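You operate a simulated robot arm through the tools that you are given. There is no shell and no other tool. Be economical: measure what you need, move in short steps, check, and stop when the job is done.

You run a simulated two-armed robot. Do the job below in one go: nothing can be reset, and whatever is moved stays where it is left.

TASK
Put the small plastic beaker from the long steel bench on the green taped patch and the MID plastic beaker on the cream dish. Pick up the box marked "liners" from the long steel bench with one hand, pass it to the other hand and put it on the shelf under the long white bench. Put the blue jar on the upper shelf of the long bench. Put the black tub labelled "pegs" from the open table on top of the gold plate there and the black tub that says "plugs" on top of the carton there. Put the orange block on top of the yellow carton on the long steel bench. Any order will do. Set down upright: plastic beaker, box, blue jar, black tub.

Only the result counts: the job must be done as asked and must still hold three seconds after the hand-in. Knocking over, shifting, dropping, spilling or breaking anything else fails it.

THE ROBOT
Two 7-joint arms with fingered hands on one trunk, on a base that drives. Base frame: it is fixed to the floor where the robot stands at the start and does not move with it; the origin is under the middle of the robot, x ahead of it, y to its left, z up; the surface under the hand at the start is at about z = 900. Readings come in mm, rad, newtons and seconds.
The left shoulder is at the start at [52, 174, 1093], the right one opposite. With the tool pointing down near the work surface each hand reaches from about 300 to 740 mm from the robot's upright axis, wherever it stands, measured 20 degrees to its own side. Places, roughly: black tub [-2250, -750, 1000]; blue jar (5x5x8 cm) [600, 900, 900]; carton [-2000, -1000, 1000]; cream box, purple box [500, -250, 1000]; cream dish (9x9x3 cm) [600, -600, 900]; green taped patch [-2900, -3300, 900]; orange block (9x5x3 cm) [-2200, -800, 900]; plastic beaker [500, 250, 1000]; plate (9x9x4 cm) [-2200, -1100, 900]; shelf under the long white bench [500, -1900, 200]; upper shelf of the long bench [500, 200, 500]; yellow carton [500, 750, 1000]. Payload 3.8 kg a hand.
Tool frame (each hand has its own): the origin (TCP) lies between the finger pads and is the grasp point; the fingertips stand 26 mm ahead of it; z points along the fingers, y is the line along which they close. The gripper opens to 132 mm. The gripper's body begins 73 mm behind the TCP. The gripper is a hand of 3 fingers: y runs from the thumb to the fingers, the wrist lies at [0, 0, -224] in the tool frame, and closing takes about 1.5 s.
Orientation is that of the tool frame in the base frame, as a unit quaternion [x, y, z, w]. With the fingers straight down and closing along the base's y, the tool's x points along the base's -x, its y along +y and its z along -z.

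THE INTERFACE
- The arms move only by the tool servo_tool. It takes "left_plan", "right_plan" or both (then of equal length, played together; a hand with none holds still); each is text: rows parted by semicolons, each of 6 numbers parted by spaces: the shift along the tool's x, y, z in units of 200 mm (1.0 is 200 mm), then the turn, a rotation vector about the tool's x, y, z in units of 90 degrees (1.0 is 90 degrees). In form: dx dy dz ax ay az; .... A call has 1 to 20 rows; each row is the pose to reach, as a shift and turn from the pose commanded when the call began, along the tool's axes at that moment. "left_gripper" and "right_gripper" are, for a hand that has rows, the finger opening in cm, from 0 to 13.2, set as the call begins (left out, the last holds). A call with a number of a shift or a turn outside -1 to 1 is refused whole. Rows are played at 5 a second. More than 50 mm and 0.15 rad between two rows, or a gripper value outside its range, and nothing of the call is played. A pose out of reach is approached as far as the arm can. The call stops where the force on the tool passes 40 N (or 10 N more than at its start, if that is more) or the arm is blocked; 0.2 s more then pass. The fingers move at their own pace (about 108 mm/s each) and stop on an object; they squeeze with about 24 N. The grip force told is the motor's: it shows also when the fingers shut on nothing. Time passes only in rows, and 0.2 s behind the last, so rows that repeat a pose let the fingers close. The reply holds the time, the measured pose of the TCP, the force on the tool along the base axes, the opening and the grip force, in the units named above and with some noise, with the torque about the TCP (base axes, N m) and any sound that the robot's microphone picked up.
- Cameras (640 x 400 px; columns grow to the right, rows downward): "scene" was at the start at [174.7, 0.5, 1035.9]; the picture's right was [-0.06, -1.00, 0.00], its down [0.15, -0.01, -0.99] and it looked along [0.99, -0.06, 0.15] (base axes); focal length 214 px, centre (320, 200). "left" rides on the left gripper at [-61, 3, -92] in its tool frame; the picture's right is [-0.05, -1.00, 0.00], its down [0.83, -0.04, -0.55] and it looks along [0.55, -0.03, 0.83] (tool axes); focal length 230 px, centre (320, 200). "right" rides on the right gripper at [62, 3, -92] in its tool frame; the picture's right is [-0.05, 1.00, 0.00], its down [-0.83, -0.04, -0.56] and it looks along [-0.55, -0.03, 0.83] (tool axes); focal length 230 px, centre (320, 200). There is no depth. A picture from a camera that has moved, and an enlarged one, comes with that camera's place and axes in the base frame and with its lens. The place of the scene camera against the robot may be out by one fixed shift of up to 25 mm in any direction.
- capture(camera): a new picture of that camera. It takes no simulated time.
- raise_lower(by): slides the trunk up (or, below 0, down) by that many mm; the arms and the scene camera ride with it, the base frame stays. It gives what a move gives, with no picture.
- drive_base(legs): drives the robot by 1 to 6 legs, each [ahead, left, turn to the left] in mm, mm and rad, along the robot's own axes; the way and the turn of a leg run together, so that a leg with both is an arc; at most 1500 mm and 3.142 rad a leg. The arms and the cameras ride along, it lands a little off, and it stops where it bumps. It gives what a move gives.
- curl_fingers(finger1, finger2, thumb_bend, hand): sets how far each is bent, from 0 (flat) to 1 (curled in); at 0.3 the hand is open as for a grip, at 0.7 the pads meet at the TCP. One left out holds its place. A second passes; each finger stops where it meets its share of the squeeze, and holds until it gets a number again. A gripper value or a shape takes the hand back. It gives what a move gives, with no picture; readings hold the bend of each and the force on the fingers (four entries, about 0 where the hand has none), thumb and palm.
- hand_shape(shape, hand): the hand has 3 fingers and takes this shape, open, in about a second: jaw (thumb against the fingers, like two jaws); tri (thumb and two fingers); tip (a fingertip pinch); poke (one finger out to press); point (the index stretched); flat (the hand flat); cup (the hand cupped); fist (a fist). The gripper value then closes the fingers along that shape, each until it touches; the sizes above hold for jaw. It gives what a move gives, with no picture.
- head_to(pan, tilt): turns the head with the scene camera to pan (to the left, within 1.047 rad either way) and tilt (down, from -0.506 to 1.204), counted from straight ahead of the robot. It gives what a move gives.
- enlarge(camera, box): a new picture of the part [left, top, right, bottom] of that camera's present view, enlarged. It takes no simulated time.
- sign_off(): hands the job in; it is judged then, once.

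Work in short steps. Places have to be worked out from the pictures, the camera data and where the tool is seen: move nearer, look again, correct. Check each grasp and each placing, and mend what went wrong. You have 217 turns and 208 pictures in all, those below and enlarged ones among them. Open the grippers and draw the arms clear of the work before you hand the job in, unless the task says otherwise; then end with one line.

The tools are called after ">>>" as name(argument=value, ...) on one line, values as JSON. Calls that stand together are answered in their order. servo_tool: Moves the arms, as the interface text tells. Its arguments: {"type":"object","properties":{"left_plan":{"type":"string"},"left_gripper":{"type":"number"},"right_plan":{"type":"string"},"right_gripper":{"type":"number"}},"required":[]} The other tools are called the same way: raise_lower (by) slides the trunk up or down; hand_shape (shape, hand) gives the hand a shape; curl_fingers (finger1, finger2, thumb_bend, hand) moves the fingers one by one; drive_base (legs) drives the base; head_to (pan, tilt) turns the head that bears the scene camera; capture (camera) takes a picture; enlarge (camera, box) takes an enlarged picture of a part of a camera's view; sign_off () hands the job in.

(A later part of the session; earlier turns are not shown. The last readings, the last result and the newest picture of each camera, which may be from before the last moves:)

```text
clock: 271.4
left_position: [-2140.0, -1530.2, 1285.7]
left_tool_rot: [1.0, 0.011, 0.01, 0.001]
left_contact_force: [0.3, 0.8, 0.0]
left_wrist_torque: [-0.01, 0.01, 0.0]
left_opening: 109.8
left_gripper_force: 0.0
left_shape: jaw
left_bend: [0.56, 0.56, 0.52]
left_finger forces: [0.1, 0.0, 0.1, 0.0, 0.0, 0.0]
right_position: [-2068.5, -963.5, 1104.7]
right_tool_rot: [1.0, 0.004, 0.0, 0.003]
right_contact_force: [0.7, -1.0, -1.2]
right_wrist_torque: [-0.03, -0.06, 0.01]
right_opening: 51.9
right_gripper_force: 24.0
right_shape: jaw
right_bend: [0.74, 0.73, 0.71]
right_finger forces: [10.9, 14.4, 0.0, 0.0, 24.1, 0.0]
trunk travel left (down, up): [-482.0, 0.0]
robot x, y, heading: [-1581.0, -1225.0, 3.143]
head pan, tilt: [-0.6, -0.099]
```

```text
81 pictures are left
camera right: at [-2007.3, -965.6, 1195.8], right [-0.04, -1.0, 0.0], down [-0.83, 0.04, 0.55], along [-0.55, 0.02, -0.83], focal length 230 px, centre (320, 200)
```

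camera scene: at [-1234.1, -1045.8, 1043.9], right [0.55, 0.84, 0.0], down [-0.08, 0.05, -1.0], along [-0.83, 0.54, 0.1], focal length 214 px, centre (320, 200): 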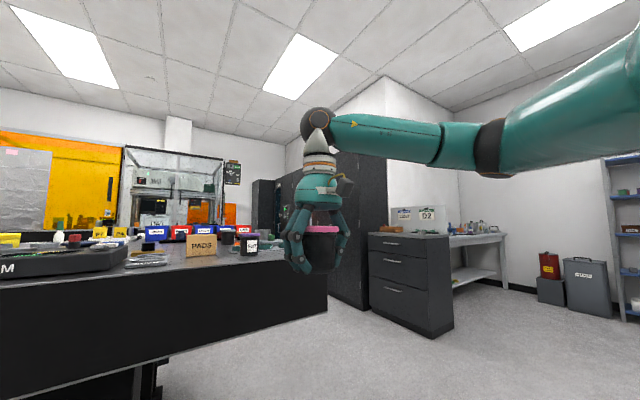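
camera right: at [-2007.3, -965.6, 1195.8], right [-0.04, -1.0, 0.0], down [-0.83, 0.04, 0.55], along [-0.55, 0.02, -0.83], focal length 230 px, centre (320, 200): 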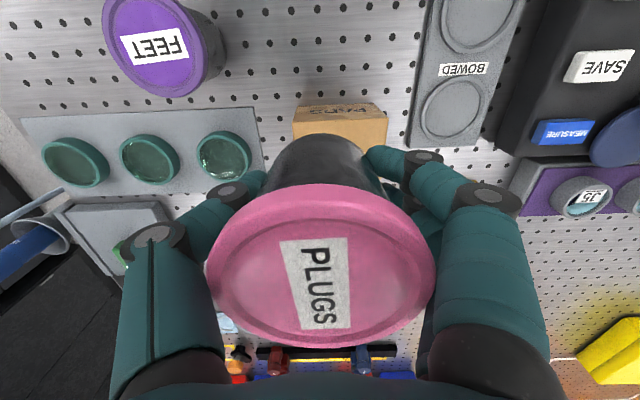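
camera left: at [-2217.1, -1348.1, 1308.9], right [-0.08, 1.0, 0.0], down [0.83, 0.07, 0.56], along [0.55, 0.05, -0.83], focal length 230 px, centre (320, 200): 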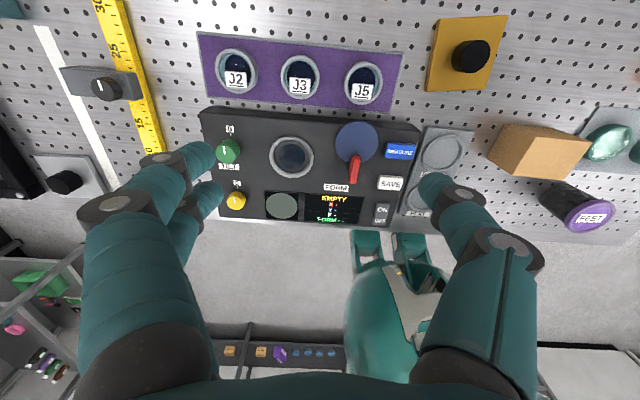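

Carton re-measured: near edge x≈-2065, centre ≈ (-2099,-980). Fine-position and lower to just above.

>>> servo_tool(right_plan="-0.07 0.04 0 0 0 0; -0.148 0.084 0 0 0 0; -0.148 0.084 0.12 0 0 0; -0.148 0.084 0.24 0 0 0; -0.148 0.084 0.35 0 0 0; -0.148 0.084 0.35 0 0 0")

>>> head_to(pan=-0.45, tilt=0.25)

>>> capture(camera="scene")

>>> capture(camera="right")

```text
clock: 272.8
left_position: [-2139.9, -1530.5, 1286.2]
left_tool_rot: [1.0, 0.009, 0.009, 0.001]
left_contact_force: [0.0, 0.1, 0.0]
left_wrist_torque: [0.03, -0.02, -0.03]
left_opening: 109.9
left_gripper_force: 0.2
left_shape: jaw
left_bend: [0.56, 0.56, 0.52]
left_finger forces: [0.0, 0.0, 0.0, 0.1, 0.0, 0.1]
right_position: [-2097.3, -980.7, 1032.2]
right_tool_rot: [1.0, 0.004, 0.0, 0.002]
right_contact_force: [0.3, 0.8, -0.7]
right_wrist_torque: [0.01, -0.04, -0.02]
right_opening: 51.8
right_gripper_force: 24.1
right_shape: jaw
right_bend: [0.74, 0.73, 0.71]
right_finger forces: [10.8, 14.3, 0.1, 0.0, 24.1, 0.0]
trunk travel left (down, up): [-482.0, 0.0]
robot x, y, heading: [-1583.9, -1217.8, 3.14]
head pan, tilt: [-0.6, -0.099]
```

```text
clock: 273.6
left_position: [-2140.3, -1529.0, 1287.0]
left_tool_rot: [1.0, 0.012, 0.01, 0.001]
left_contact_force: [-0.1, 0.0, 0.1]
left_wrist_torque: [0.04, 0.01, 0.01]
left_opening: 109.8
left_gripper_force: 0.0
left_shape: jaw
left_bend: [0.56, 0.56, 0.52]
left_finger forces: [0.0, 0.1, 0.1, 0.0, 0.0, 0.1]
right_position: [-2096.7, -980.7, 1033.6]
right_tool_rot: [1.0, 0.004, 0.0, 0.003]
right_contact_force: [-0.1, -0.3, -1.6]
right_wrist_torque: [-0.05, -0.02, 0.02]
right_opening: 51.9
right_gripper_force: 23.5
right_shape: jaw
right_bend: [0.74, 0.73, 0.71]
right_finger forces: [10.8, 14.3, 0.0, 0.1, 24.0, 0.1]
trunk travel left (down, up): [-482.0, 0.0]
robot x, y, heading: [-1577.7, -1221.4, 3.143]
head pan, tilt: [-0.45, 0.25]
```

```text
80 pictures are left
camera scene: at [-1786.2, -1175.8, 1110.7], right [0.44, 0.9, 0.0], down [0.22, -0.11, -0.97], along [-0.87, 0.42, -0.25], focal length 214 px, centre (320, 200)
```

scene: 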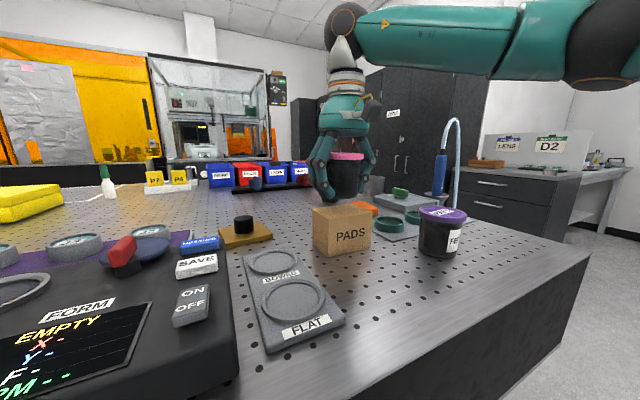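

```text
79 pictures are left
camera right: at [-2036.5, -982.5, 1125.5], right [-0.04, -1.0, 0.0], down [-0.83, 0.04, 0.55], along [-0.55, 0.02, -0.83], focal length 230 px, centre (320, 200)
```

right: 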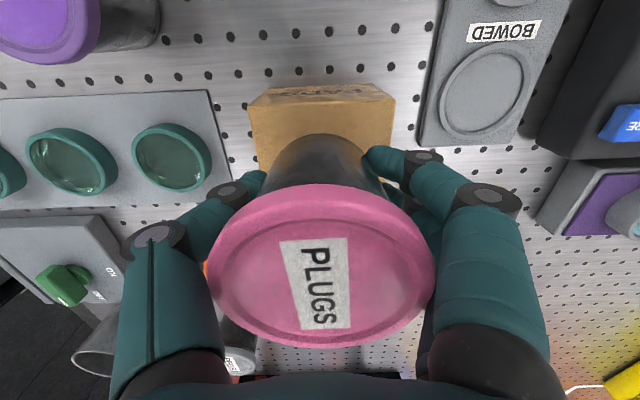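

Well centred. Lower in small steps to contact.

>>> servo_tool(right_plan="0 0 0.03 0 0 0; 0 0 0.06 0 0 0; 0 0 0.06 0 0 0")

>>> servo_tool(right_plan="0 0 0.02 0 0 0; 0 0 0.04 0 0 0; 0 0 0.04 0 0 0")

>>> enlarge(camera="scene", box=[270, 120, 430, 270])

```text
clock: 274.4
left_position: [-2140.2, -1531.6, 1285.7]
left_tool_rot: [1.0, 0.01, 0.01, 0.001]
left_contact_force: [-0.1, -0.6, 0.6]
left_wrist_torque: [0.02, 0.04, 0.02]
left_opening: 110.0
left_gripper_force: 0.1
left_shape: jaw
left_bend: [0.56, 0.56, 0.52]
left_finger forces: [0.0, 0.1, 0.0, 0.0, 0.0, 0.1]
right_position: [-2096.5, -982.7, 1020.5]
right_tool_rot: [1.0, 0.004, 0.001, 0.003]
right_contact_force: [-0.5, 0.3, -1.1]
right_wrist_torque: [0.0, 0.03, -0.01]
right_opening: 52.0
right_gripper_force: 24.2
right_shape: jaw
right_bend: [0.74, 0.73, 0.71]
right_finger forces: [10.7, 14.3, 0.0, 0.1, 24.0, 0.1]
trunk travel left (down, up): [-482.0, 0.0]
robot x, y, heading: [-1587.1, -1222.5, 3.141]
head pan, tilt: [-0.45, 0.25]
```

```text
clock: 275.2
left_position: [-2140.3, -1529.7, 1287.4]
left_tool_rot: [1.0, 0.01, 0.01, 0.001]
left_contact_force: [-0.3, -0.3, 0.4]
left_wrist_torque: [-0.01, 0.0, 0.0]
left_opening: 109.8
left_gripper_force: 0.0
left_shape: jaw
left_bend: [0.56, 0.56, 0.52]
left_finger forces: [0.0, 0.0, 0.1, 0.0, 0.0, 0.0]
right_position: [-2097.9, -982.6, 1014.0]
right_tool_rot: [1.0, 0.004, 0.001, 0.003]
right_contact_force: [0.6, -0.3, -1.1]
right_wrist_torque: [0.0, 0.0, -0.01]
right_opening: 51.6
right_gripper_force: 24.3
right_shape: jaw
right_bend: [0.74, 0.73, 0.71]
right_finger forces: [10.8, 14.3, 0.0, 0.1, 24.0, 0.1]
trunk travel left (down, up): [-482.0, 0.0]
robot x, y, heading: [-1582.1, -1223.9, 3.137]
head pan, tilt: [-0.45, 0.25]
```

```text
2.67 times, centred on (350, 195) of scene
camera zoom: at [-1786.2, -1175.9, 1110.6], right [0.44, 0.9, 0.0], down [0.22, -0.11, -0.97], along [-0.87, 0.42, -0.25], focal length 572 px, centre (240, 213)
```

zoom: 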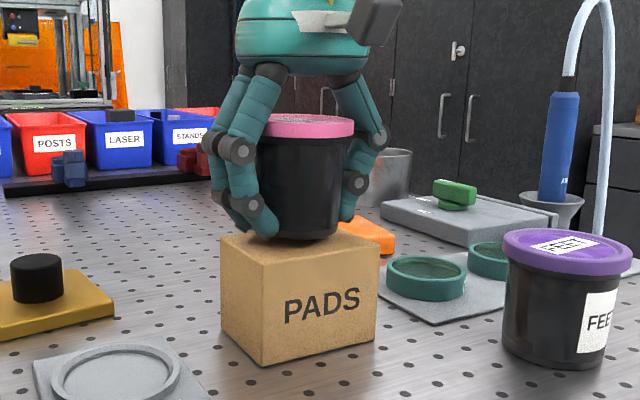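

>>> servo_tool(right_plan="0 0 0.015 0 0 0; 0 0 0.03 0 0 0; 0 0 0.03 0 0 0")

>>> servo_tool(right_plan="0 0 0.01 0 0 0; 0 0 0.02 0 0 0; 0 0 0.02 0 0 0")

```text
clock: 276.1
left_position: [-2140.2, -1529.9, 1286.5]
left_tool_rot: [1.0, 0.011, 0.009, 0.001]
left_contact_force: [-0.3, -0.2, 0.4]
left_wrist_torque: [-0.01, -0.01, 0.02]
left_opening: 109.8
left_gripper_force: 0.1
left_shape: jaw
left_bend: [0.56, 0.56, 0.52]
left_finger forces: [0.0, 0.1, 0.0, 0.0, 0.1, 0.0]
right_position: [-2097.5, -980.6, 1007.0]
right_tool_rot: [1.0, 0.005, 0.0, 0.002]
right_contact_force: [0.4, -0.8, 1.2]
right_wrist_torque: [0.06, -0.04, -0.02]
right_opening: 51.8
right_gripper_force: 23.8
right_shape: jaw
right_bend: [0.74, 0.73, 0.71]
right_finger forces: [10.9, 14.5, 0.1, 0.0, 24.2, 0.0]
trunk travel left (down, up): [-482.0, 0.0]
robot x, y, heading: [-1587.4, -1218.9, 3.143]
head pan, tilt: [-0.45, 0.25]
```

```text
clock: 276.9
left_position: [-2138.1, -1531.4, 1287.4]
left_tool_rot: [1.0, 0.01, 0.008, 0.0]
left_contact_force: [-0.6, -0.4, -0.2]
left_wrist_torque: [-0.02, 0.01, -0.01]
left_opening: 109.8
left_gripper_force: 0.0
left_shape: jaw
left_bend: [0.56, 0.56, 0.52]
left_finger forces: [0.0, 0.1, 0.0, 0.1, 0.0, 0.0]
right_position: [-2096.1, -981.7, 1006.8]
right_tool_rot: [1.0, 0.005, -0.002, 0.003]
right_contact_force: [0.5, 0.5, 20.2]
right_wrist_torque: [0.19, -0.09, 0.01]
right_opening: 51.8
right_gripper_force: 24.6
right_shape: jaw
right_bend: [0.74, 0.74, 0.71]
right_finger forces: [11.6, 21.4, 0.0, 0.1, 27.2, 0.0]
trunk travel left (down, up): [-482.0, 0.0]
robot x, y, heading: [-1581.5, -1223.8, 3.141]
head pan, tilt: [-0.45, 0.25]
```

Contact (20 N). Ease up 2 mm and open.

>>> servo_tool(right_plan="0 0 -0.012 0 0 0; 0 0 -0.012 0 0 0")

>>> servo_tool(right_plan="0 0 0 0 0 0; 0 0 0 0 0 0; 0 0 0 0 0 0; 0 0 0 0 0 0; 0 0 0 0 0 0", right_gripper=11)

>>> capture(camera="right")

>>> enlarge(camera="scene", box=[270, 120, 430, 270])

```text
clock: 277.4
left_position: [-2139.4, -1530.7, 1286.4]
left_tool_rot: [1.0, 0.011, 0.009, 0.0]
left_contact_force: [0.1, 0.5, 0.0]
left_wrist_torque: [0.0, 0.02, 0.01]
left_opening: 109.8
left_gripper_force: 0.1
left_shape: jaw
left_bend: [0.56, 0.56, 0.52]
left_finger forces: [0.0, 0.0, 0.0, 0.1, 0.0, 0.0]
right_position: [-2097.0, -981.9, 1007.6]
right_tool_rot: [1.0, 0.004, 0.0, 0.003]
right_contact_force: [-2.6, 1.0, 16.4]
right_wrist_torque: [0.21, 0.03, -0.02]
right_opening: 52.1
right_gripper_force: 24.1
right_shape: jaw
right_bend: [0.74, 0.74, 0.71]
right_finger forces: [11.1, 20.1, 0.0, 0.0, 26.6, 0.0]
trunk travel left (down, up): [-482.0, 0.0]
robot x, y, heading: [-1585.6, -1227.9, 3.143]
head pan, tilt: [-0.45, 0.25]
```

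```text
clock: 278.6
left_position: [-2140.3, -1530.5, 1285.5]
left_tool_rot: [1.0, 0.01, 0.01, 0.0]
left_contact_force: [0.4, -0.2, -0.2]
left_wrist_torque: [0.03, 0.01, 0.01]
left_opening: 109.7
left_gripper_force: 0.1
left_shape: jaw
left_bend: [0.56, 0.56, 0.52]
left_finger forces: [0.0, 0.1, 0.0, 0.0, 0.0, 0.0]
right_position: [-2097.7, -982.6, 1004.9]
right_tool_rot: [1.0, 0.004, 0.001, 0.003]
right_contact_force: [0.0, -0.1, -0.4]
right_wrist_torque: [0.0, -0.02, -0.02]
right_opening: 109.6
right_gripper_force: 0.0
right_shape: jaw
right_bend: [0.56, 0.56, 0.52]
right_finger forces: [0.1, 0.0, 0.0, 0.0, 0.0, 0.1]
trunk travel left (down, up): [-482.0, 0.0]
robot x, y, heading: [-1584.3, -1218.9, 3.136]
head pan, tilt: [-0.45, 0.25]
```

```text
77 pictures are left
camera right: at [-2036.8, -983.3, 1098.0], right [-0.04, -1.0, 0.0], down [-0.83, 0.04, 0.55], along [-0.55, 0.02, -0.83], focal length 230 px, centre (320, 200)
```

right: 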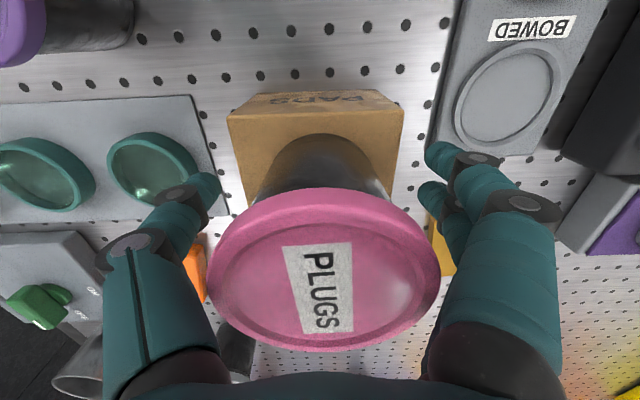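

```text
2.67 times, centred on (350, 195) of scene
camera zoom: at [-1786.1, -1175.9, 1110.5], right [0.44, 0.9, 0.0], down [0.22, -0.11, -0.97], along [-0.87, 0.42, -0.25], focal length 572 px, centre (240, 213)
```

zoom: 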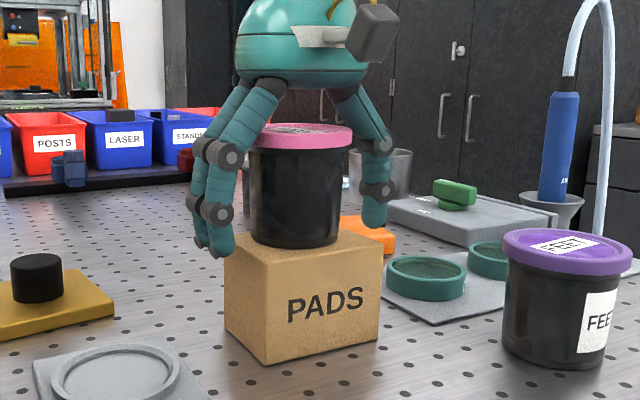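

PLUGS stands upright on the carton. I lift the right hand clear, then back out.

>>> servo_tool(right_plan="0 0 -0.2 0 0 0; 0 0 -0.4 0 0 0; 0 0 -0.6 0 0 0; 0 0 -0.75 0 0 0; 0 0 -0.75 0 0 0")

>>> capture(camera="right")

>>> drive_base(legs=[[-250, 0, 0], [0, -560, 0]])

>>> servo_tool(left_plan="0.1 -0.1 0.15 0 0 0; 0.2 -0.2 0.3 0 0 0; 0.3 -0.3 0.4 0 0 0; 0.3 -0.4 0.4 0 0 0; 0.3 -0.4 0.4 0 0 0", right_plan="0.2 0 0 0 0 0; 0.4 0 0 0 0 0; 0.6 0 0 0 0 0; 0.6 0 0 0 0 0; 0.6 0 0 0 0 0")

```text
clock: 279.9
left_position: [-2141.0, -1530.6, 1286.6]
left_tool_rot: [1.0, 0.01, 0.01, 0.001]
left_contact_force: [-0.2, 0.4, 0.7]
left_wrist_torque: [-0.01, -0.01, -0.01]
left_opening: 109.7
left_gripper_force: 0.0
left_shape: jaw
left_bend: [0.56, 0.56, 0.52]
left_finger forces: [0.0, 0.0, 0.0, 0.1, 0.1, 0.0]
right_position: [-2098.4, -980.5, 1153.2]
right_tool_rot: [1.0, 0.005, 0.001, 0.002]
right_contact_force: [-0.4, 0.1, 0.2]
right_wrist_torque: [-0.01, 0.03, -0.03]
right_opening: 109.8
right_gripper_force: 0.1
right_shape: jaw
right_bend: [0.56, 0.56, 0.52]
right_finger forces: [0.1, 0.0, 0.0, 0.0, 0.1, 0.0]
trunk travel left (down, up): [-482.0, 0.0]
robot x, y, heading: [-1584.7, -1223.7, 3.139]
head pan, tilt: [-0.45, 0.25]
```

```text
75 pictures are left
camera right: at [-2037.3, -981.7, 1247.4], right [-0.04, -1.0, 0.01], down [-0.83, 0.04, 0.55], along [-0.55, 0.02, -0.83], focal length 230 px, centre (320, 200)
```

right: 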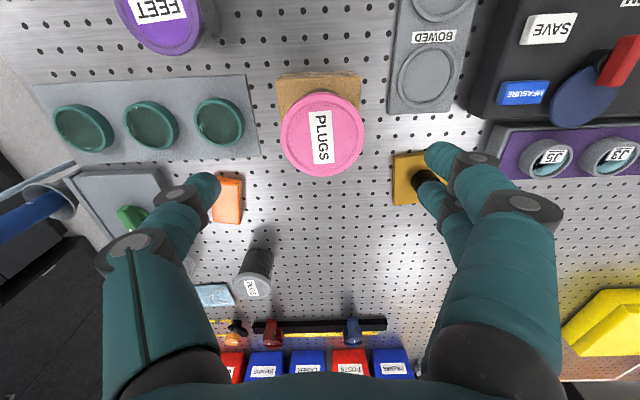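

```text
clock: 286.6
left_position: [-1893.8, -987.2, 1287.3]
left_tool_rot: [1.0, 0.013, 0.011, 0.001]
left_contact_force: [0.6, 0.3, 0.0]
left_wrist_torque: [-0.04, -0.01, 0.0]
left_opening: 109.7
left_gripper_force: 0.0
left_shape: jaw
left_bend: [0.56, 0.56, 0.52]
left_finger forces: [0.1, 0.1, 0.0, 0.0, 0.1, 0.1]
right_position: [-1854.4, -436.2, 1154.5]
right_tool_rot: [1.0, 0.008, 0.0, 0.002]
right_contact_force: [-0.2, 0.9, 0.2]
right_wrist_torque: [-0.02, -0.04, 0.01]
right_opening: 109.7
right_gripper_force: 0.0
right_shape: jaw
right_bend: [0.56, 0.56, 0.52]
right_finger forces: [0.1, 0.1, 0.0, 0.1, 0.0, 0.0]
trunk travel left (down, up): [-482.0, 0.0]
robot x, y, heading: [-1339.4, -674.6, -3.132]
head pan, tilt: [-0.45, 0.25]
```

```text
clock: 287.8
left_position: [-1833.2, -906.1, 1207.2]
left_tool_rot: [1.0, 0.014, 0.01, 0.002]
left_contact_force: [-0.1, -0.3, 0.7]
left_wrist_torque: [-0.02, -0.02, -0.01]
left_opening: 109.9
left_gripper_force: 0.0
left_shape: jaw
left_bend: [0.56, 0.56, 0.52]
left_finger forces: [0.1, 0.0, 0.0, 0.0, 0.0, 0.0]
right_position: [-1733.8, -435.9, 1153.4]
right_tool_rot: [1.0, 0.007, 0.0, 0.002]
right_contact_force: [-0.1, 0.0, -0.8]
right_wrist_torque: [0.0, -0.03, 0.0]
right_opening: 109.3
right_gripper_force: 0.0
right_shape: jaw
right_bend: [0.56, 0.56, 0.52]
right_finger forces: [0.0, 0.0, 0.1, 0.1, 0.0, 0.0]
trunk travel left (down, up): [-482.0, 0.0]
robot x, y, heading: [-1338.9, -677.1, -3.14]
head pan, tilt: [-0.45, 0.25]
```

PEGS stands at about (-2410,-834). I tuck the right hand back (to avoid the AIR hose), then drive in so the left hand comes over PEGS.

>>> servo_tool(right_plan="0.15 -0.08 0 0 0 0; 0.3 -0.16 0 0 0 0; 0.45 -0.24 0 0 0 0; 0.55 -0.3 0 0 0 0; 0.55 -0.3 0 0 0 0")

>>> drive_base(legs=[[0, -30, 0], [440, 0, 0]])

>>> capture(camera="left")

>>> head_to(pan=0.2, tilt=0.35)

>>> capture(camera="scene")

```text
clock: 289.0
left_position: [-1833.7, -905.4, 1208.4]
left_tool_rot: [1.0, 0.013, 0.011, 0.001]
left_contact_force: [-0.1, -0.5, -0.9]
left_wrist_torque: [0.02, -0.01, -0.01]
left_opening: 109.8
left_gripper_force: 0.1
left_shape: jaw
left_bend: [0.56, 0.56, 0.52]
left_finger forces: [0.0, 0.0, 0.1, 0.0, 0.1, 0.0]
right_position: [-1626.2, -374.0, 1153.8]
right_tool_rot: [1.0, 0.008, 0.001, 0.003]
right_contact_force: [-0.3, -0.4, 0.5]
right_wrist_torque: [-0.01, -0.02, -0.03]
right_opening: 109.9
right_gripper_force: 0.0
right_shape: jaw
right_bend: [0.56, 0.56, 0.52]
right_finger forces: [0.1, 0.0, 0.0, 0.1, 0.0, 0.0]
trunk travel left (down, up): [-482.0, 0.0]
robot x, y, heading: [-1340.3, -674.4, -3.139]
head pan, tilt: [-0.45, 0.25]
```

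```text
clock: 292.2
left_position: [-2273.2, -868.9, 1208.9]
left_tool_rot: [1.0, 0.008, 0.009, 0.001]
left_contact_force: [1.2, -0.3, 0.2]
left_wrist_torque: [-0.02, -0.03, -0.01]
left_opening: 109.9
left_gripper_force: 0.0
left_shape: jaw
left_bend: [0.56, 0.56, 0.52]
left_finger forces: [0.1, 0.0, 0.1, 0.0, 0.1, 0.0]
right_position: [-2061.4, -340.8, 1154.0]
right_tool_rot: [1.0, 0.003, 0.0, 0.004]
right_contact_force: [-0.2, 0.5, -0.3]
right_wrist_torque: [-0.02, 0.03, 0.03]
right_opening: 109.8
right_gripper_force: 0.0
right_shape: jaw
right_bend: [0.56, 0.56, 0.52]
right_finger forces: [0.0, 0.1, 0.0, 0.1, 0.0, 0.1]
trunk travel left (down, up): [-482.0, 0.0]
robot x, y, heading: [-1774.8, -645.6, 3.139]
head pan, tilt: [-0.45, 0.25]
```

```text
74 pictures are left
camera left: at [-2337.0, -873.0, 1299.9], right [-0.07, 1.0, 0.0], down [0.82, 0.06, 0.57], along [0.57, 0.04, -0.82], focal length 230 px, centre (320, 200)
```

left: 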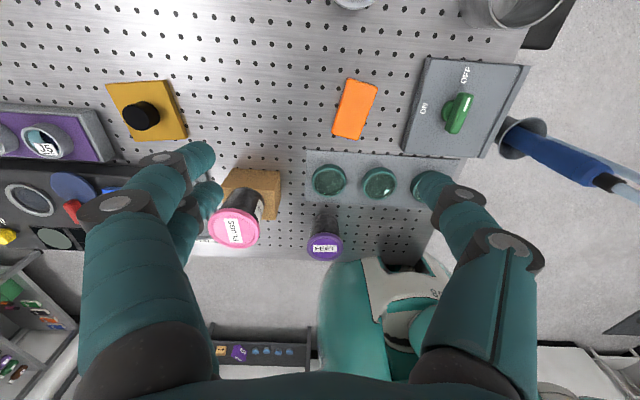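

```text
clock: 293.2
left_position: [-2273.7, -868.5, 1208.0]
left_tool_rot: [1.0, 0.007, 0.009, 0.0]
left_contact_force: [-0.8, -0.3, 0.0]
left_wrist_torque: [-0.01, -0.02, -0.03]
left_opening: 110.0
left_gripper_force: 0.1
left_shape: jaw
left_bend: [0.56, 0.56, 0.52]
left_finger forces: [0.1, 0.0, 0.0, 0.0, 0.0, 0.1]
right_position: [-2060.9, -342.4, 1153.7]
right_tool_rot: [1.0, 0.003, 0.0, 0.002]
right_contact_force: [0.1, 0.4, -0.1]
right_wrist_torque: [0.0, 0.01, -0.01]
right_opening: 109.6
right_gripper_force: 0.0
right_shape: jaw
right_bend: [0.56, 0.56, 0.52]
right_finger forces: [0.0, 0.1, 0.0, 0.0, 0.1, 0.0]
trunk travel left (down, up): [-482.0, 0.0]
robot x, y, heading: [-1776.0, -646.1, 3.132]
head pan, tilt: [0.201, 0.351]
```

```text
73 pictures are left
camera scene: at [-1986.1, -656.1, 1101.2], right [-0.19, 0.98, 0.0], down [0.34, 0.07, -0.94], along [-0.92, -0.18, -0.34], focal length 214 px, centre (320, 200)
```

scene: 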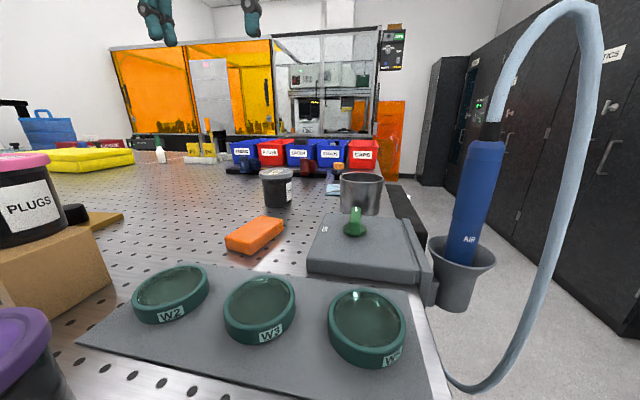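

The base fits. I extend the left hand over PEGS.

>>> servo_tool(left_plan="-0.1 -0.02 0.1 0 0 0; -0.22 -0.05 0.2 0 0 0; -0.34 -0.08 0.3 0 0 0; -0.46 -0.11 0.4 0 0 0; -0.58 -0.14 0.5 0 0 0; -0.685 -0.17 0.55 0 0 0; -0.685 -0.17 0.55 0 0 0")

>>> capture(camera="left")

>>> capture(camera="scene")

```text
clock: 294.8
left_position: [-2409.2, -838.9, 1095.3]
left_tool_rot: [1.0, 0.007, 0.01, 0.001]
left_contact_force: [-0.2, 0.7, 1.1]
left_wrist_torque: [-0.01, -0.01, -0.03]
left_opening: 109.6
left_gripper_force: 0.0
left_shape: jaw
left_bend: [0.56, 0.56, 0.52]
left_finger forces: [0.0, 0.0, 0.0, 0.0, 0.0, 0.1]
right_position: [-2059.9, -341.9, 1155.1]
right_tool_rot: [1.0, 0.003, 0.001, 0.002]
right_contact_force: [-0.2, -0.4, -0.6]
right_wrist_torque: [0.04, 0.01, -0.01]
right_opening: 109.7
right_gripper_force: 0.0
right_shape: jaw
right_bend: [0.56, 0.56, 0.52]
right_finger forces: [0.1, 0.1, 0.0, 0.1, 0.0, 0.0]
trunk travel left (down, up): [-482.0, 0.0]
robot x, y, heading: [-1777.3, -643.2, 3.136]
head pan, tilt: [0.201, 0.351]
```

```text
72 pictures are left
camera left: at [-2472.5, -842.2, 1187.2], right [-0.07, 1.0, 0.0], down [0.82, 0.06, 0.57], along [0.57, 0.04, -0.82], focal length 230 px, centre (320, 200)
```

left: 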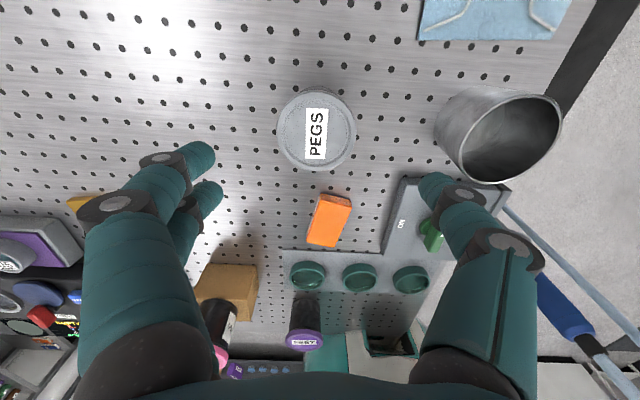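

```text
71 pictures are left
camera scene: at [-1985.8, -657.4, 1101.2], right [-0.19, 0.98, 0.0], down [0.34, 0.07, -0.94], along [-0.92, -0.18, -0.34], focal length 214 px, centre (320, 200)
```

scene: 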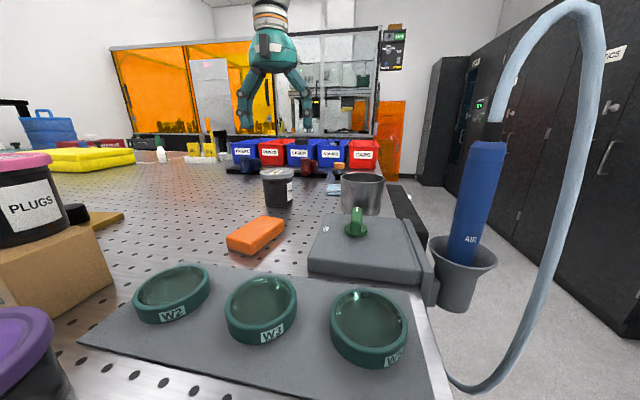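

PEGS is centred under the left hand (lid at (-2406,-841)). Narrow to 9.6 cm, descend, and close.

>>> servo_tool(left_plan="0.01 0.01 0.15 0 0 0; 0.015 0.01 0.3 0 0 0; 0.015 0.01 0.45 0 0 0; 0.015 0.01 0.6 0 0 0; 0.015 0.01 0.7 0 0 0; 0.015 0.01 0.765 0 0 0; 0.015 0.01 0.765 0 0 0", left_gripper=9.6)

>>> servo_tool(left_plan="0 0 0 0 0 0; 0 0 0 0 0 0; 0 0 0 0 0 0; 0 0 0 0 0 0; 0 0 0 0 0 0; 0 0 0 0 0 0; 0 0 0 0 0 0; 0 0 0 0 0 0", left_gripper=0)

>>> capture(camera="left")

```text
clock: 296.4
left_position: [-2403.1, -838.3, 941.3]
left_tool_rot: [1.0, 0.008, 0.01, 0.0]
left_contact_force: [-0.1, 0.7, 0.2]
left_wrist_torque: [0.04, 0.01, 0.02]
left_opening: 96.5
left_gripper_force: 0.1
left_shape: jaw
left_bend: [0.65, 0.65, 0.62]
left_finger forces: [0.0, 0.0, 0.1, 0.0, 0.0, 0.1]
right_position: [-2059.4, -340.2, 1154.2]
right_tool_rot: [1.0, 0.003, 0.0, 0.003]
right_contact_force: [-0.4, -1.1, -0.2]
right_wrist_torque: [0.0, 0.0, 0.01]
right_opening: 110.0
right_gripper_force: 0.1
right_shape: jaw
right_bend: [0.56, 0.56, 0.52]
right_finger forces: [0.0, 0.0, 0.0, 0.0, 0.0, 0.1]
trunk travel left (down, up): [-482.0, 0.0]
robot x, y, heading: [-1780.3, -644.1, 3.136]
head pan, tilt: [0.201, 0.351]
```

```text
clock: 298.2
left_position: [-2402.3, -839.3, 943.5]
left_tool_rot: [1.0, 0.007, 0.01, 0.0]
left_contact_force: [0.5, 0.8, -0.1]
left_wrist_torque: [0.02, -0.02, 0.03]
left_opening: 52.8
left_gripper_force: 24.4
left_shape: jaw
left_bend: [0.73, 0.73, 0.7]
left_finger forces: [10.8, 11.0, 0.1, 0.0, 21.5, 0.0]
right_position: [-2059.5, -340.2, 1153.8]
right_tool_rot: [1.0, 0.003, 0.0, 0.002]
right_contact_force: [-0.1, -0.6, 0.9]
right_wrist_torque: [0.0, 0.01, 0.01]
right_opening: 109.9
right_gripper_force: 0.2
right_shape: jaw
right_bend: [0.56, 0.56, 0.52]
right_finger forces: [0.1, 0.1, 0.0, 0.0, 0.0, 0.0]
trunk travel left (down, up): [-482.0, 0.0]
robot x, y, heading: [-1775.6, -646.0, 3.138]
head pan, tilt: [0.201, 0.351]
```

```text
70 pictures are left
camera left: at [-2466.7, -843.7, 1033.7], right [-0.07, 1.0, 0.0], down [0.82, 0.06, 0.57], along [0.57, 0.04, -0.82], focal length 230 px, centre (320, 200)
```

left: 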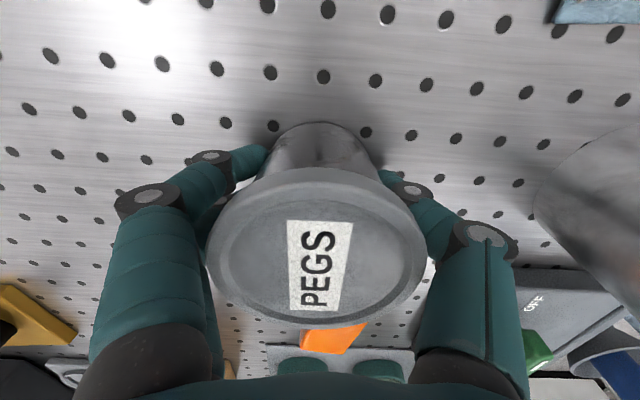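

PEGS gripped. Lift, then bring it by base to the gold plate: back 178, left 299.

>>> servo_tool(left_plan="0 0 -0.15 0 0 0; 0 0 -0.3 0 0 0; 0 0 -0.45 0 0 0; 0 0 -0.6 0 0 0; 0 0 -0.78 0 0 0; 0 0 -0.78 0 0 0")

>>> drive_base(legs=[[-178, 0, 0], [0, 299, 0]])

>>> capture(camera="left")

```text
clock: 299.6
left_position: [-2406.1, -842.0, 1099.2]
left_tool_rot: [1.0, 0.008, 0.011, 0.001]
left_contact_force: [-0.7, -0.8, -0.9]
left_wrist_torque: [0.0, 0.02, -0.01]
left_opening: 52.4
left_gripper_force: 23.2
left_shape: jaw
left_bend: [0.73, 0.73, 0.7]
left_finger forces: [10.8, 11.1, 0.0, 0.0, 21.6, 0.1]
right_position: [-2061.3, -340.2, 1154.5]
right_tool_rot: [1.0, 0.003, 0.001, 0.002]
right_contact_force: [-0.1, 0.4, 0.3]
right_wrist_torque: [0.03, 0.0, 0.04]
right_opening: 109.9
right_gripper_force: 0.1
right_shape: jaw
right_bend: [0.56, 0.56, 0.52]
right_finger forces: [0.0, 0.1, 0.0, 0.0, 0.1, 0.1]
trunk travel left (down, up): [-482.0, 0.0]
robot x, y, heading: [-1777.0, -642.3, 3.136]
head pan, tilt: [0.201, 0.351]
```

```text
clock: 303.9
left_position: [-2232.4, -1131.0, 1098.1]
left_tool_rot: [1.0, 0.003, 0.01, 0.001]
left_contact_force: [0.7, 0.7, -1.6]
left_wrist_torque: [-0.01, -0.01, 0.02]
left_opening: 52.6
left_gripper_force: 24.2
left_shape: jaw
left_bend: [0.73, 0.73, 0.7]
left_finger forces: [10.7, 11.2, 0.0, 0.1, 21.6, 0.0]
right_position: [-1881.1, -635.1, 1154.0]
right_tool_rot: [1.0, -0.002, 0.0, 0.002]
right_contact_force: [-0.2, 0.2, -0.6]
right_wrist_torque: [-0.01, -0.01, 0.01]
right_opening: 109.6
right_gripper_force: 0.1
right_shape: jaw
right_bend: [0.56, 0.56, 0.52]
right_finger forces: [0.0, 0.0, 0.0, 0.1, 0.0, 0.0]
trunk travel left (down, up): [-482.0, 0.0]
robot x, y, heading: [-1605.4, -941.7, 3.13]
head pan, tilt: [0.201, 0.351]
```

```text
69 pictures are left
camera left: at [-2296.2, -1135.0, 1189.7], right [-0.06, 1.0, 0.0], down [0.82, 0.05, 0.57], along [0.57, 0.03, -0.82], focal length 230 px, centre (320, 200)
```

left: 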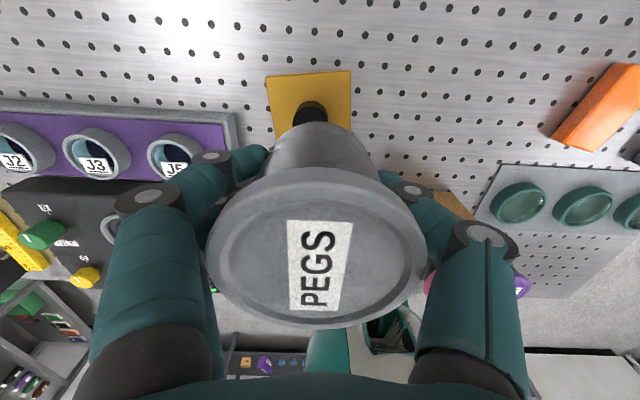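

Plate/knob centre confirmed at ≈(-2224,-1140). Fine shift and lower to just above the knob.

>>> servo_tool(left_plan="0.03 0.02 0 0 0 0; 0.057 0.045 0 0 0 0; 0.057 0.045 0.12 0 0 0; 0.057 0.045 0.24 0 0 0; 0.057 0.045 0.36 0 0 0; 0.057 0.045 0.46 0 0 0; 0.057 0.045 0.46 0 0 0")

>>> capture(camera="left")

>>> head_to(pan=0.3, tilt=0.2)

>>> capture(camera="scene")

```text
clock: 305.5
left_position: [-2219.4, -1141.4, 1005.7]
left_tool_rot: [1.0, 0.003, 0.01, 0.001]
left_contact_force: [-0.1, -0.2, -2.0]
left_wrist_torque: [0.04, -0.01, -0.03]
left_opening: 52.7
left_gripper_force: 23.7
left_shape: jaw
left_bend: [0.73, 0.73, 0.7]
left_finger forces: [10.9, 11.2, 0.0, 0.1, 21.5, 0.1]
right_position: [-1882.2, -634.9, 1153.8]
right_tool_rot: [1.0, -0.002, 0.0, 0.003]
right_contact_force: [0.6, 0.1, 0.4]
right_wrist_torque: [0.01, -0.01, 0.0]
right_opening: 109.6
right_gripper_force: 0.0
right_shape: jaw
right_bend: [0.56, 0.56, 0.52]
right_finger forces: [0.0, 0.0, 0.0, 0.0, 0.1, 0.1]
trunk travel left (down, up): [-482.0, 0.0]
robot x, y, heading: [-1603.2, -940.5, 3.125]
head pan, tilt: [0.201, 0.351]
```

```text
68 pictures are left
camera left: at [-2282.7, -1144.6, 1097.4], right [-0.06, 1.0, 0.0], down [0.82, 0.05, 0.57], along [0.57, 0.03, -0.82], focal length 230 px, centre (320, 200)
```

left: 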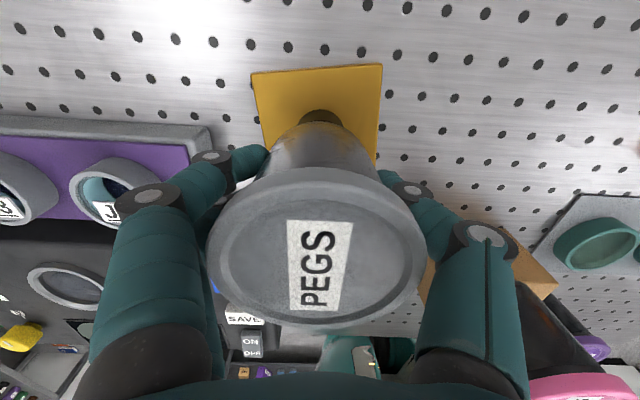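

```text
clock: 306.2
left_position: [-2219.1, -1141.7, 1005.2]
left_tool_rot: [1.0, 0.002, 0.01, 0.0]
left_contact_force: [-1.3, 0.4, -1.3]
left_wrist_torque: [0.05, -0.02, -0.02]
left_opening: 52.7
left_gripper_force: 24.1
left_shape: jaw
left_bend: [0.73, 0.73, 0.7]
left_finger forces: [10.9, 11.2, 0.0, 0.0, 21.6, 0.0]
right_position: [-1882.1, -635.7, 1153.6]
right_tool_rot: [1.0, -0.003, -0.001, 0.003]
right_contact_force: [-0.2, -0.4, 0.7]
right_wrist_torque: [-0.03, 0.0, -0.02]
right_opening: 109.9
right_gripper_force: 0.1
right_shape: jaw
right_bend: [0.56, 0.56, 0.52]
right_finger forces: [0.0, 0.0, 0.0, 0.0, 0.0, 0.0]
trunk travel left (down, up): [-482.0, 0.0]
robot x, y, heading: [-1602.8, -939.4, 3.127]
head pan, tilt: [0.3, 0.201]
```

```text
67 pictures are left
camera scene: at [-1809.1, -960.8, 1115.1], right [-0.28, 0.96, 0.0], down [0.19, 0.06, -0.98], along [-0.94, -0.27, -0.2], focal length 214 px, centre (320, 200)
```

scene: 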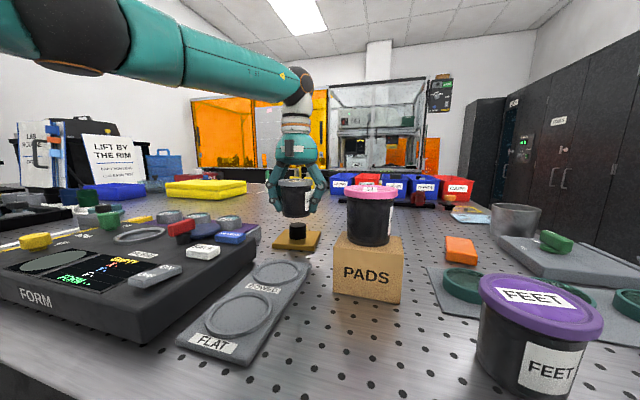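

Aligned in both views. Lower stepwise to contact.

>>> servo_tool(left_plan="0 0 0.03 0 0 0; 0 0 0.06 0 0 0; 0 0 0.08 0 0 0; 0 0 0.08 0 0 0")

>>> enlarge(camera="scene", box=[240, 150, 360, 260])

```text
clock: 307.2
left_position: [-2217.6, -1139.9, 989.2]
left_tool_rot: [1.0, 0.003, 0.01, 0.001]
left_contact_force: [-0.2, -0.1, -0.6]
left_wrist_torque: [0.02, 0.03, -0.01]
left_opening: 52.7
left_gripper_force: 24.3
left_shape: jaw
left_bend: [0.73, 0.73, 0.7]
left_finger forces: [10.9, 11.3, 0.0, 0.1, 21.4, 0.0]
right_position: [-1882.1, -635.9, 1154.5]
right_tool_rot: [1.0, -0.002, 0.001, 0.002]
right_contact_force: [-0.5, 0.1, 0.6]
right_wrist_torque: [-0.01, 0.02, -0.02]
right_opening: 109.5
right_gripper_force: 0.1
right_shape: jaw
right_bend: [0.56, 0.56, 0.52]
right_finger forces: [0.0, 0.1, 0.0, 0.0, 0.0, 0.0]
trunk travel left (down, up): [-482.0, 0.0]
robot x, y, heading: [-1600.1, -942.4, 3.12]
head pan, tilt: [0.3, 0.201]
```

```text
3.64 times, centred on (300, 205) of scene
camera zoom: at [-1809.0, -960.9, 1115.1], right [-0.28, 0.96, 0.0], down [0.19, 0.06, -0.98], along [-0.94, -0.28, -0.2], focal length 780 px, centre (393, 182)
```

zoom: 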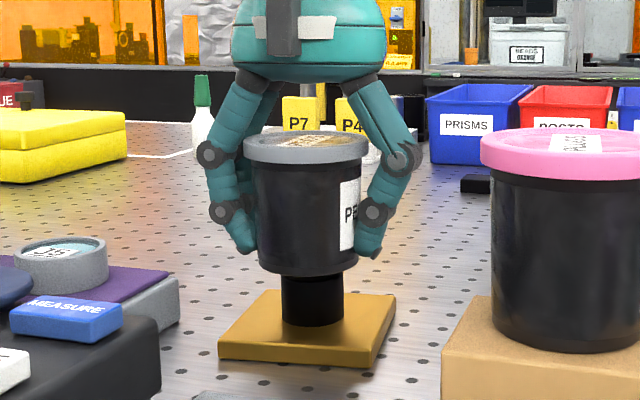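

>>> servo_tool(left_plan="0 0 0.015 0 0 0; 0 0 0.03 0 0 0; 0 0 0.03 0 0 0")

>>> servo_tool(left_plan="0 0 0.01 0 0 0; 0 0 0.02 0 0 0; 0 0 0.02 0 0 0")

```text
clock: 308.0
left_position: [-2218.9, -1139.7, 984.5]
left_tool_rot: [1.0, 0.003, 0.009, 0.001]
left_contact_force: [0.4, 0.1, -0.9]
left_wrist_torque: [-0.02, -0.01, 0.07]
left_opening: 52.7
left_gripper_force: 23.9
left_shape: jaw
left_bend: [0.73, 0.73, 0.7]
left_finger forces: [10.9, 11.3, 0.1, 0.1, 21.5, 0.1]
right_position: [-1880.9, -634.7, 1154.1]
right_tool_rot: [1.0, -0.003, 0.0, 0.003]
right_contact_force: [0.0, -0.5, -0.1]
right_wrist_torque: [0.03, -0.01, 0.01]
right_opening: 109.6
right_gripper_force: 0.1
right_shape: jaw
right_bend: [0.56, 0.56, 0.52]
right_finger forces: [0.0, 0.0, 0.1, 0.0, 0.1, 0.0]
trunk travel left (down, up): [-482.0, 0.0]
robot x, y, heading: [-1605.7, -944.0, 3.123]
head pan, tilt: [0.3, 0.201]
```

```text
clock: 308.8
left_position: [-2218.7, -1141.1, 981.1]
left_tool_rot: [1.0, 0.003, 0.009, 0.001]
left_contact_force: [-0.3, -0.1, 1.6]
left_wrist_torque: [-0.01, -0.01, 0.01]
left_opening: 52.3
left_gripper_force: 24.6
left_shape: jaw
left_bend: [0.73, 0.73, 0.7]
left_finger forces: [11.0, 11.6, 0.0, 0.0, 21.7, 0.0]
right_position: [-1881.7, -635.2, 1155.0]
right_tool_rot: [1.0, -0.003, -0.001, 0.003]
right_contact_force: [0.4, 0.7, 0.5]
right_wrist_torque: [-0.03, 0.01, 0.01]
right_opening: 110.1
right_gripper_force: 0.0
right_shape: jaw
right_bend: [0.56, 0.56, 0.52]
right_finger forces: [0.0, 0.0, 0.0, 0.1, 0.0, 0.0]
trunk travel left (down, up): [-482.0, 0.0]
robot x, y, heading: [-1602.7, -943.8, 3.123]
head pan, tilt: [0.3, 0.201]
```

Contact just begins. Press 1.5 mm more, then release gently.

>>> servo_tool(left_plan="0 0 0.008 0 0 0; 0 0 0.008 0 0 0")

>>> servo_tool(left_plan="0 0 0 0 0 0; 0 0 0 0 0 0; 0 0 0 0 0 0; 0 0 0 0 0 0", left_gripper=6.5)

>>> enlarge(camera="scene", box=[240, 150, 360, 260])

>>> capture(camera="left")

```text
clock: 309.4
left_position: [-2217.8, -1139.5, 981.1]
left_tool_rot: [1.0, 0.003, 0.009, 0.0]
left_contact_force: [0.1, -0.8, 9.1]
left_wrist_torque: [0.0, -0.05, 0.04]
left_opening: 52.8
left_gripper_force: 24.0
left_shape: jaw
left_bend: [0.73, 0.73, 0.7]
left_finger forces: [11.7, 12.2, 0.0, 0.0, 23.1, 0.0]
right_position: [-1881.1, -636.3, 1155.1]
right_tool_rot: [1.0, -0.003, 0.0, 0.002]
right_contact_force: [0.6, -0.3, -1.1]
right_wrist_torque: [0.0, 0.03, 0.02]
right_opening: 110.0
right_gripper_force: 0.2
right_shape: jaw
right_bend: [0.56, 0.56, 0.52]
right_finger forces: [0.1, 0.0, 0.0, 0.1, 0.0, 0.1]
trunk travel left (down, up): [-482.0, 0.0]
robot x, y, heading: [-1597.0, -946.7, 3.125]
head pan, tilt: [0.3, 0.201]
```

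```text
clock: 310.4
left_position: [-2218.5, -1141.3, 979.0]
left_tool_rot: [1.0, 0.002, 0.01, 0.001]
left_contact_force: [0.6, 0.6, 0.0]
left_wrist_torque: [0.03, 0.04, 0.0]
left_opening: 64.2
left_gripper_force: 0.0
left_shape: jaw
left_bend: [0.73, 0.73, 0.7]
left_finger forces: [0.0, 0.0, 0.0, 0.0, 0.0, 0.1]
right_position: [-1882.2, -636.6, 1153.7]
right_tool_rot: [1.0, -0.002, 0.0, 0.003]
right_contact_force: [0.3, -0.2, -0.2]
right_wrist_torque: [0.0, -0.01, -0.02]
right_opening: 109.9
right_gripper_force: 0.0
right_shape: jaw
right_bend: [0.56, 0.56, 0.52]
right_finger forces: [0.1, 0.0, 0.0, 0.0, 0.0, 0.0]
trunk travel left (down, up): [-482.0, 0.0]
robot x, y, heading: [-1601.6, -944.1, 3.129]
head pan, tilt: [0.3, 0.201]
```

```text
3.64 times, centred on (300, 205) of scene
camera zoom: at [-1809.1, -960.9, 1115.1], right [-0.28, 0.96, 0.0], down [0.19, 0.06, -0.98], along [-0.94, -0.28, -0.2], focal length 780 px, centre (393, 182)
```

zoom: 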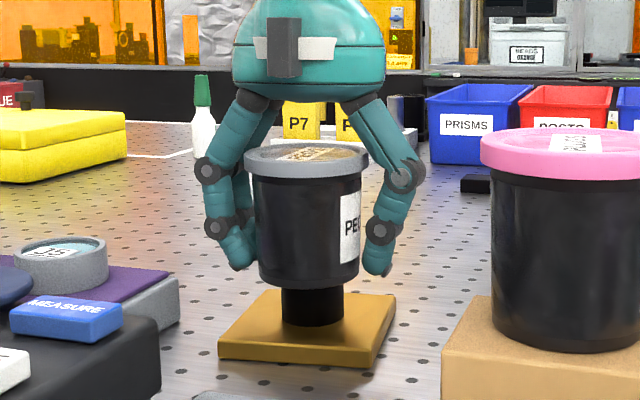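

```text
64 pictures are left
camera left: at [-2282.8, -1143.9, 1070.3], right [-0.06, 1.0, 0.0], down [0.82, 0.05, 0.57], along [0.57, 0.03, -0.82], focal length 230 px, centre (320, 200)
```

left: 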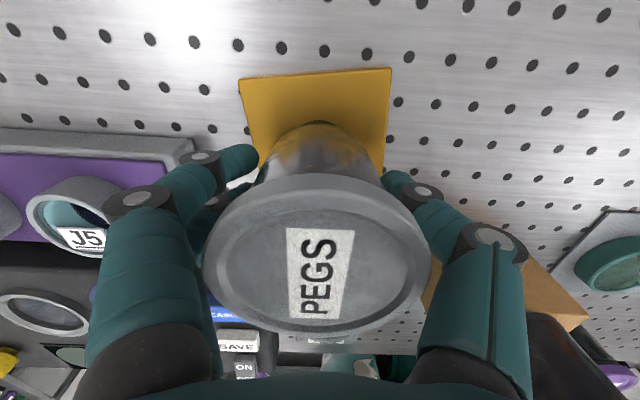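

The tub stands upright on the plate's knob. Open fully and lift straight up.

>>> servo_tool(left_plan="0 0 0 0 0 0; 0 0 0 0 0 0; 0 0 0 0 0 0; 0 0 -0.06 0 0 0; 0 0 -0.15 0 0 0; 0 0 -0.3 0 0 0; 0 0 -0.45 0 0 0; 0 0 -0.6 0 0 0; 0 0 -0.6 0 0 0", left_gripper=11)

>>> enlarge(camera="scene", box=[220, 130, 420, 320])

```text
clock: 312.4
left_position: [-2221.6, -1139.8, 1098.3]
left_tool_rot: [1.0, 0.002, 0.011, 0.0]
left_contact_force: [-0.2, 0.9, -0.6]
left_wrist_torque: [-0.03, -0.01, -0.02]
left_opening: 109.7
left_gripper_force: 0.1
left_shape: jaw
left_bend: [0.56, 0.56, 0.52]
left_finger forces: [0.0, 0.0, 0.0, 0.1, 0.0, 0.1]
right_position: [-1882.4, -635.7, 1152.9]
right_tool_rot: [1.0, -0.003, 0.0, 0.003]
right_contact_force: [-0.2, -0.6, 0.8]
right_wrist_torque: [-0.02, -0.01, -0.04]
right_opening: 109.6
right_gripper_force: 0.0
right_shape: jaw
right_bend: [0.56, 0.56, 0.52]
right_finger forces: [0.1, 0.1, 0.0, 0.1, 0.0, 0.0]
trunk travel left (down, up): [-482.0, 0.0]
robot x, y, heading: [-1605.9, -941.0, 3.125]
head pan, tilt: [0.3, 0.201]
```

```text
2.11 times, centred on (320, 225) of scene
camera zoom: at [-1809.1, -961.0, 1115.0], right [-0.28, 0.96, 0.0], down [0.19, 0.06, -0.98], along [-0.94, -0.28, -0.2], focal length 452 px, centre (320, 147)
```

zoom: 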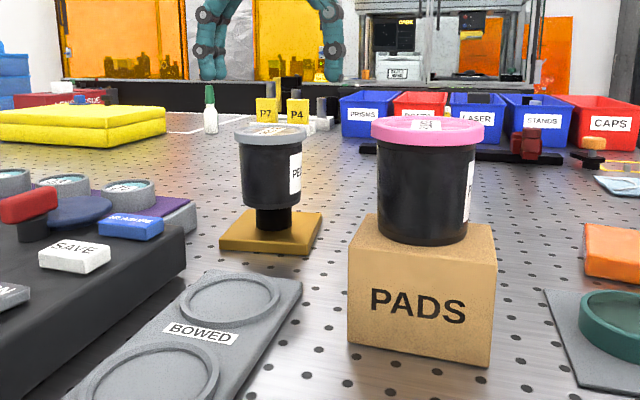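

Both tubs are placed correctly. Next the orange block near (-2245,-817): drive right 320 to bring the left hand above it.

>>> drive_base(legs=[[0, -320, 0]])

>>> capture(camera="left")

```text
clock: 315.8
left_position: [-2215.3, -823.1, 1098.5]
left_tool_rot: [1.0, 0.002, 0.01, 0.001]
left_contact_force: [-0.9, -0.4, -0.2]
left_wrist_torque: [0.0, -0.01, 0.03]
left_opening: 109.8
left_gripper_force: 0.1
left_shape: jaw
left_bend: [0.56, 0.56, 0.52]
left_finger forces: [0.0, 0.0, 0.1, 0.0, 0.0, 0.1]
right_position: [-1875.9, -317.5, 1154.1]
right_tool_rot: [1.0, -0.003, 0.0, 0.002]
right_contact_force: [0.2, 0.4, 0.0]
right_wrist_torque: [0.01, 0.01, -0.01]
right_opening: 109.8
right_gripper_force: 0.0
right_shape: jaw
right_bend: [0.56, 0.56, 0.52]
right_finger forces: [0.1, 0.0, 0.1, 0.0, 0.1, 0.1]
trunk travel left (down, up): [-482.0, 0.0]
robot x, y, heading: [-1596.0, -629.2, 3.127]
head pan, tilt: [0.3, 0.201]
```

```text
62 pictures are left
camera left: at [-2279.3, -826.5, 1190.0], right [-0.06, 1.0, 0.0], down [0.82, 0.05, 0.57], along [0.57, 0.03, -0.82], focal length 230 px, centre (320, 200)
```

left: 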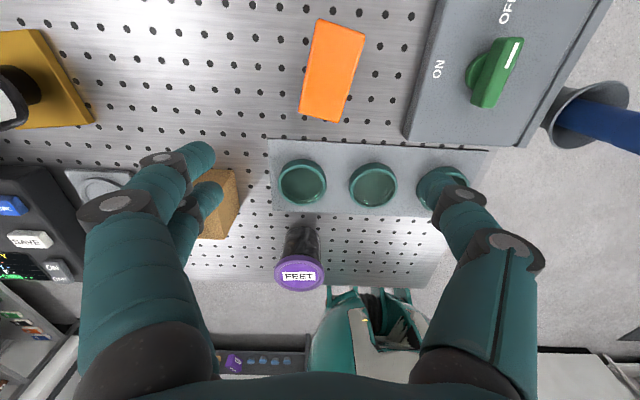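

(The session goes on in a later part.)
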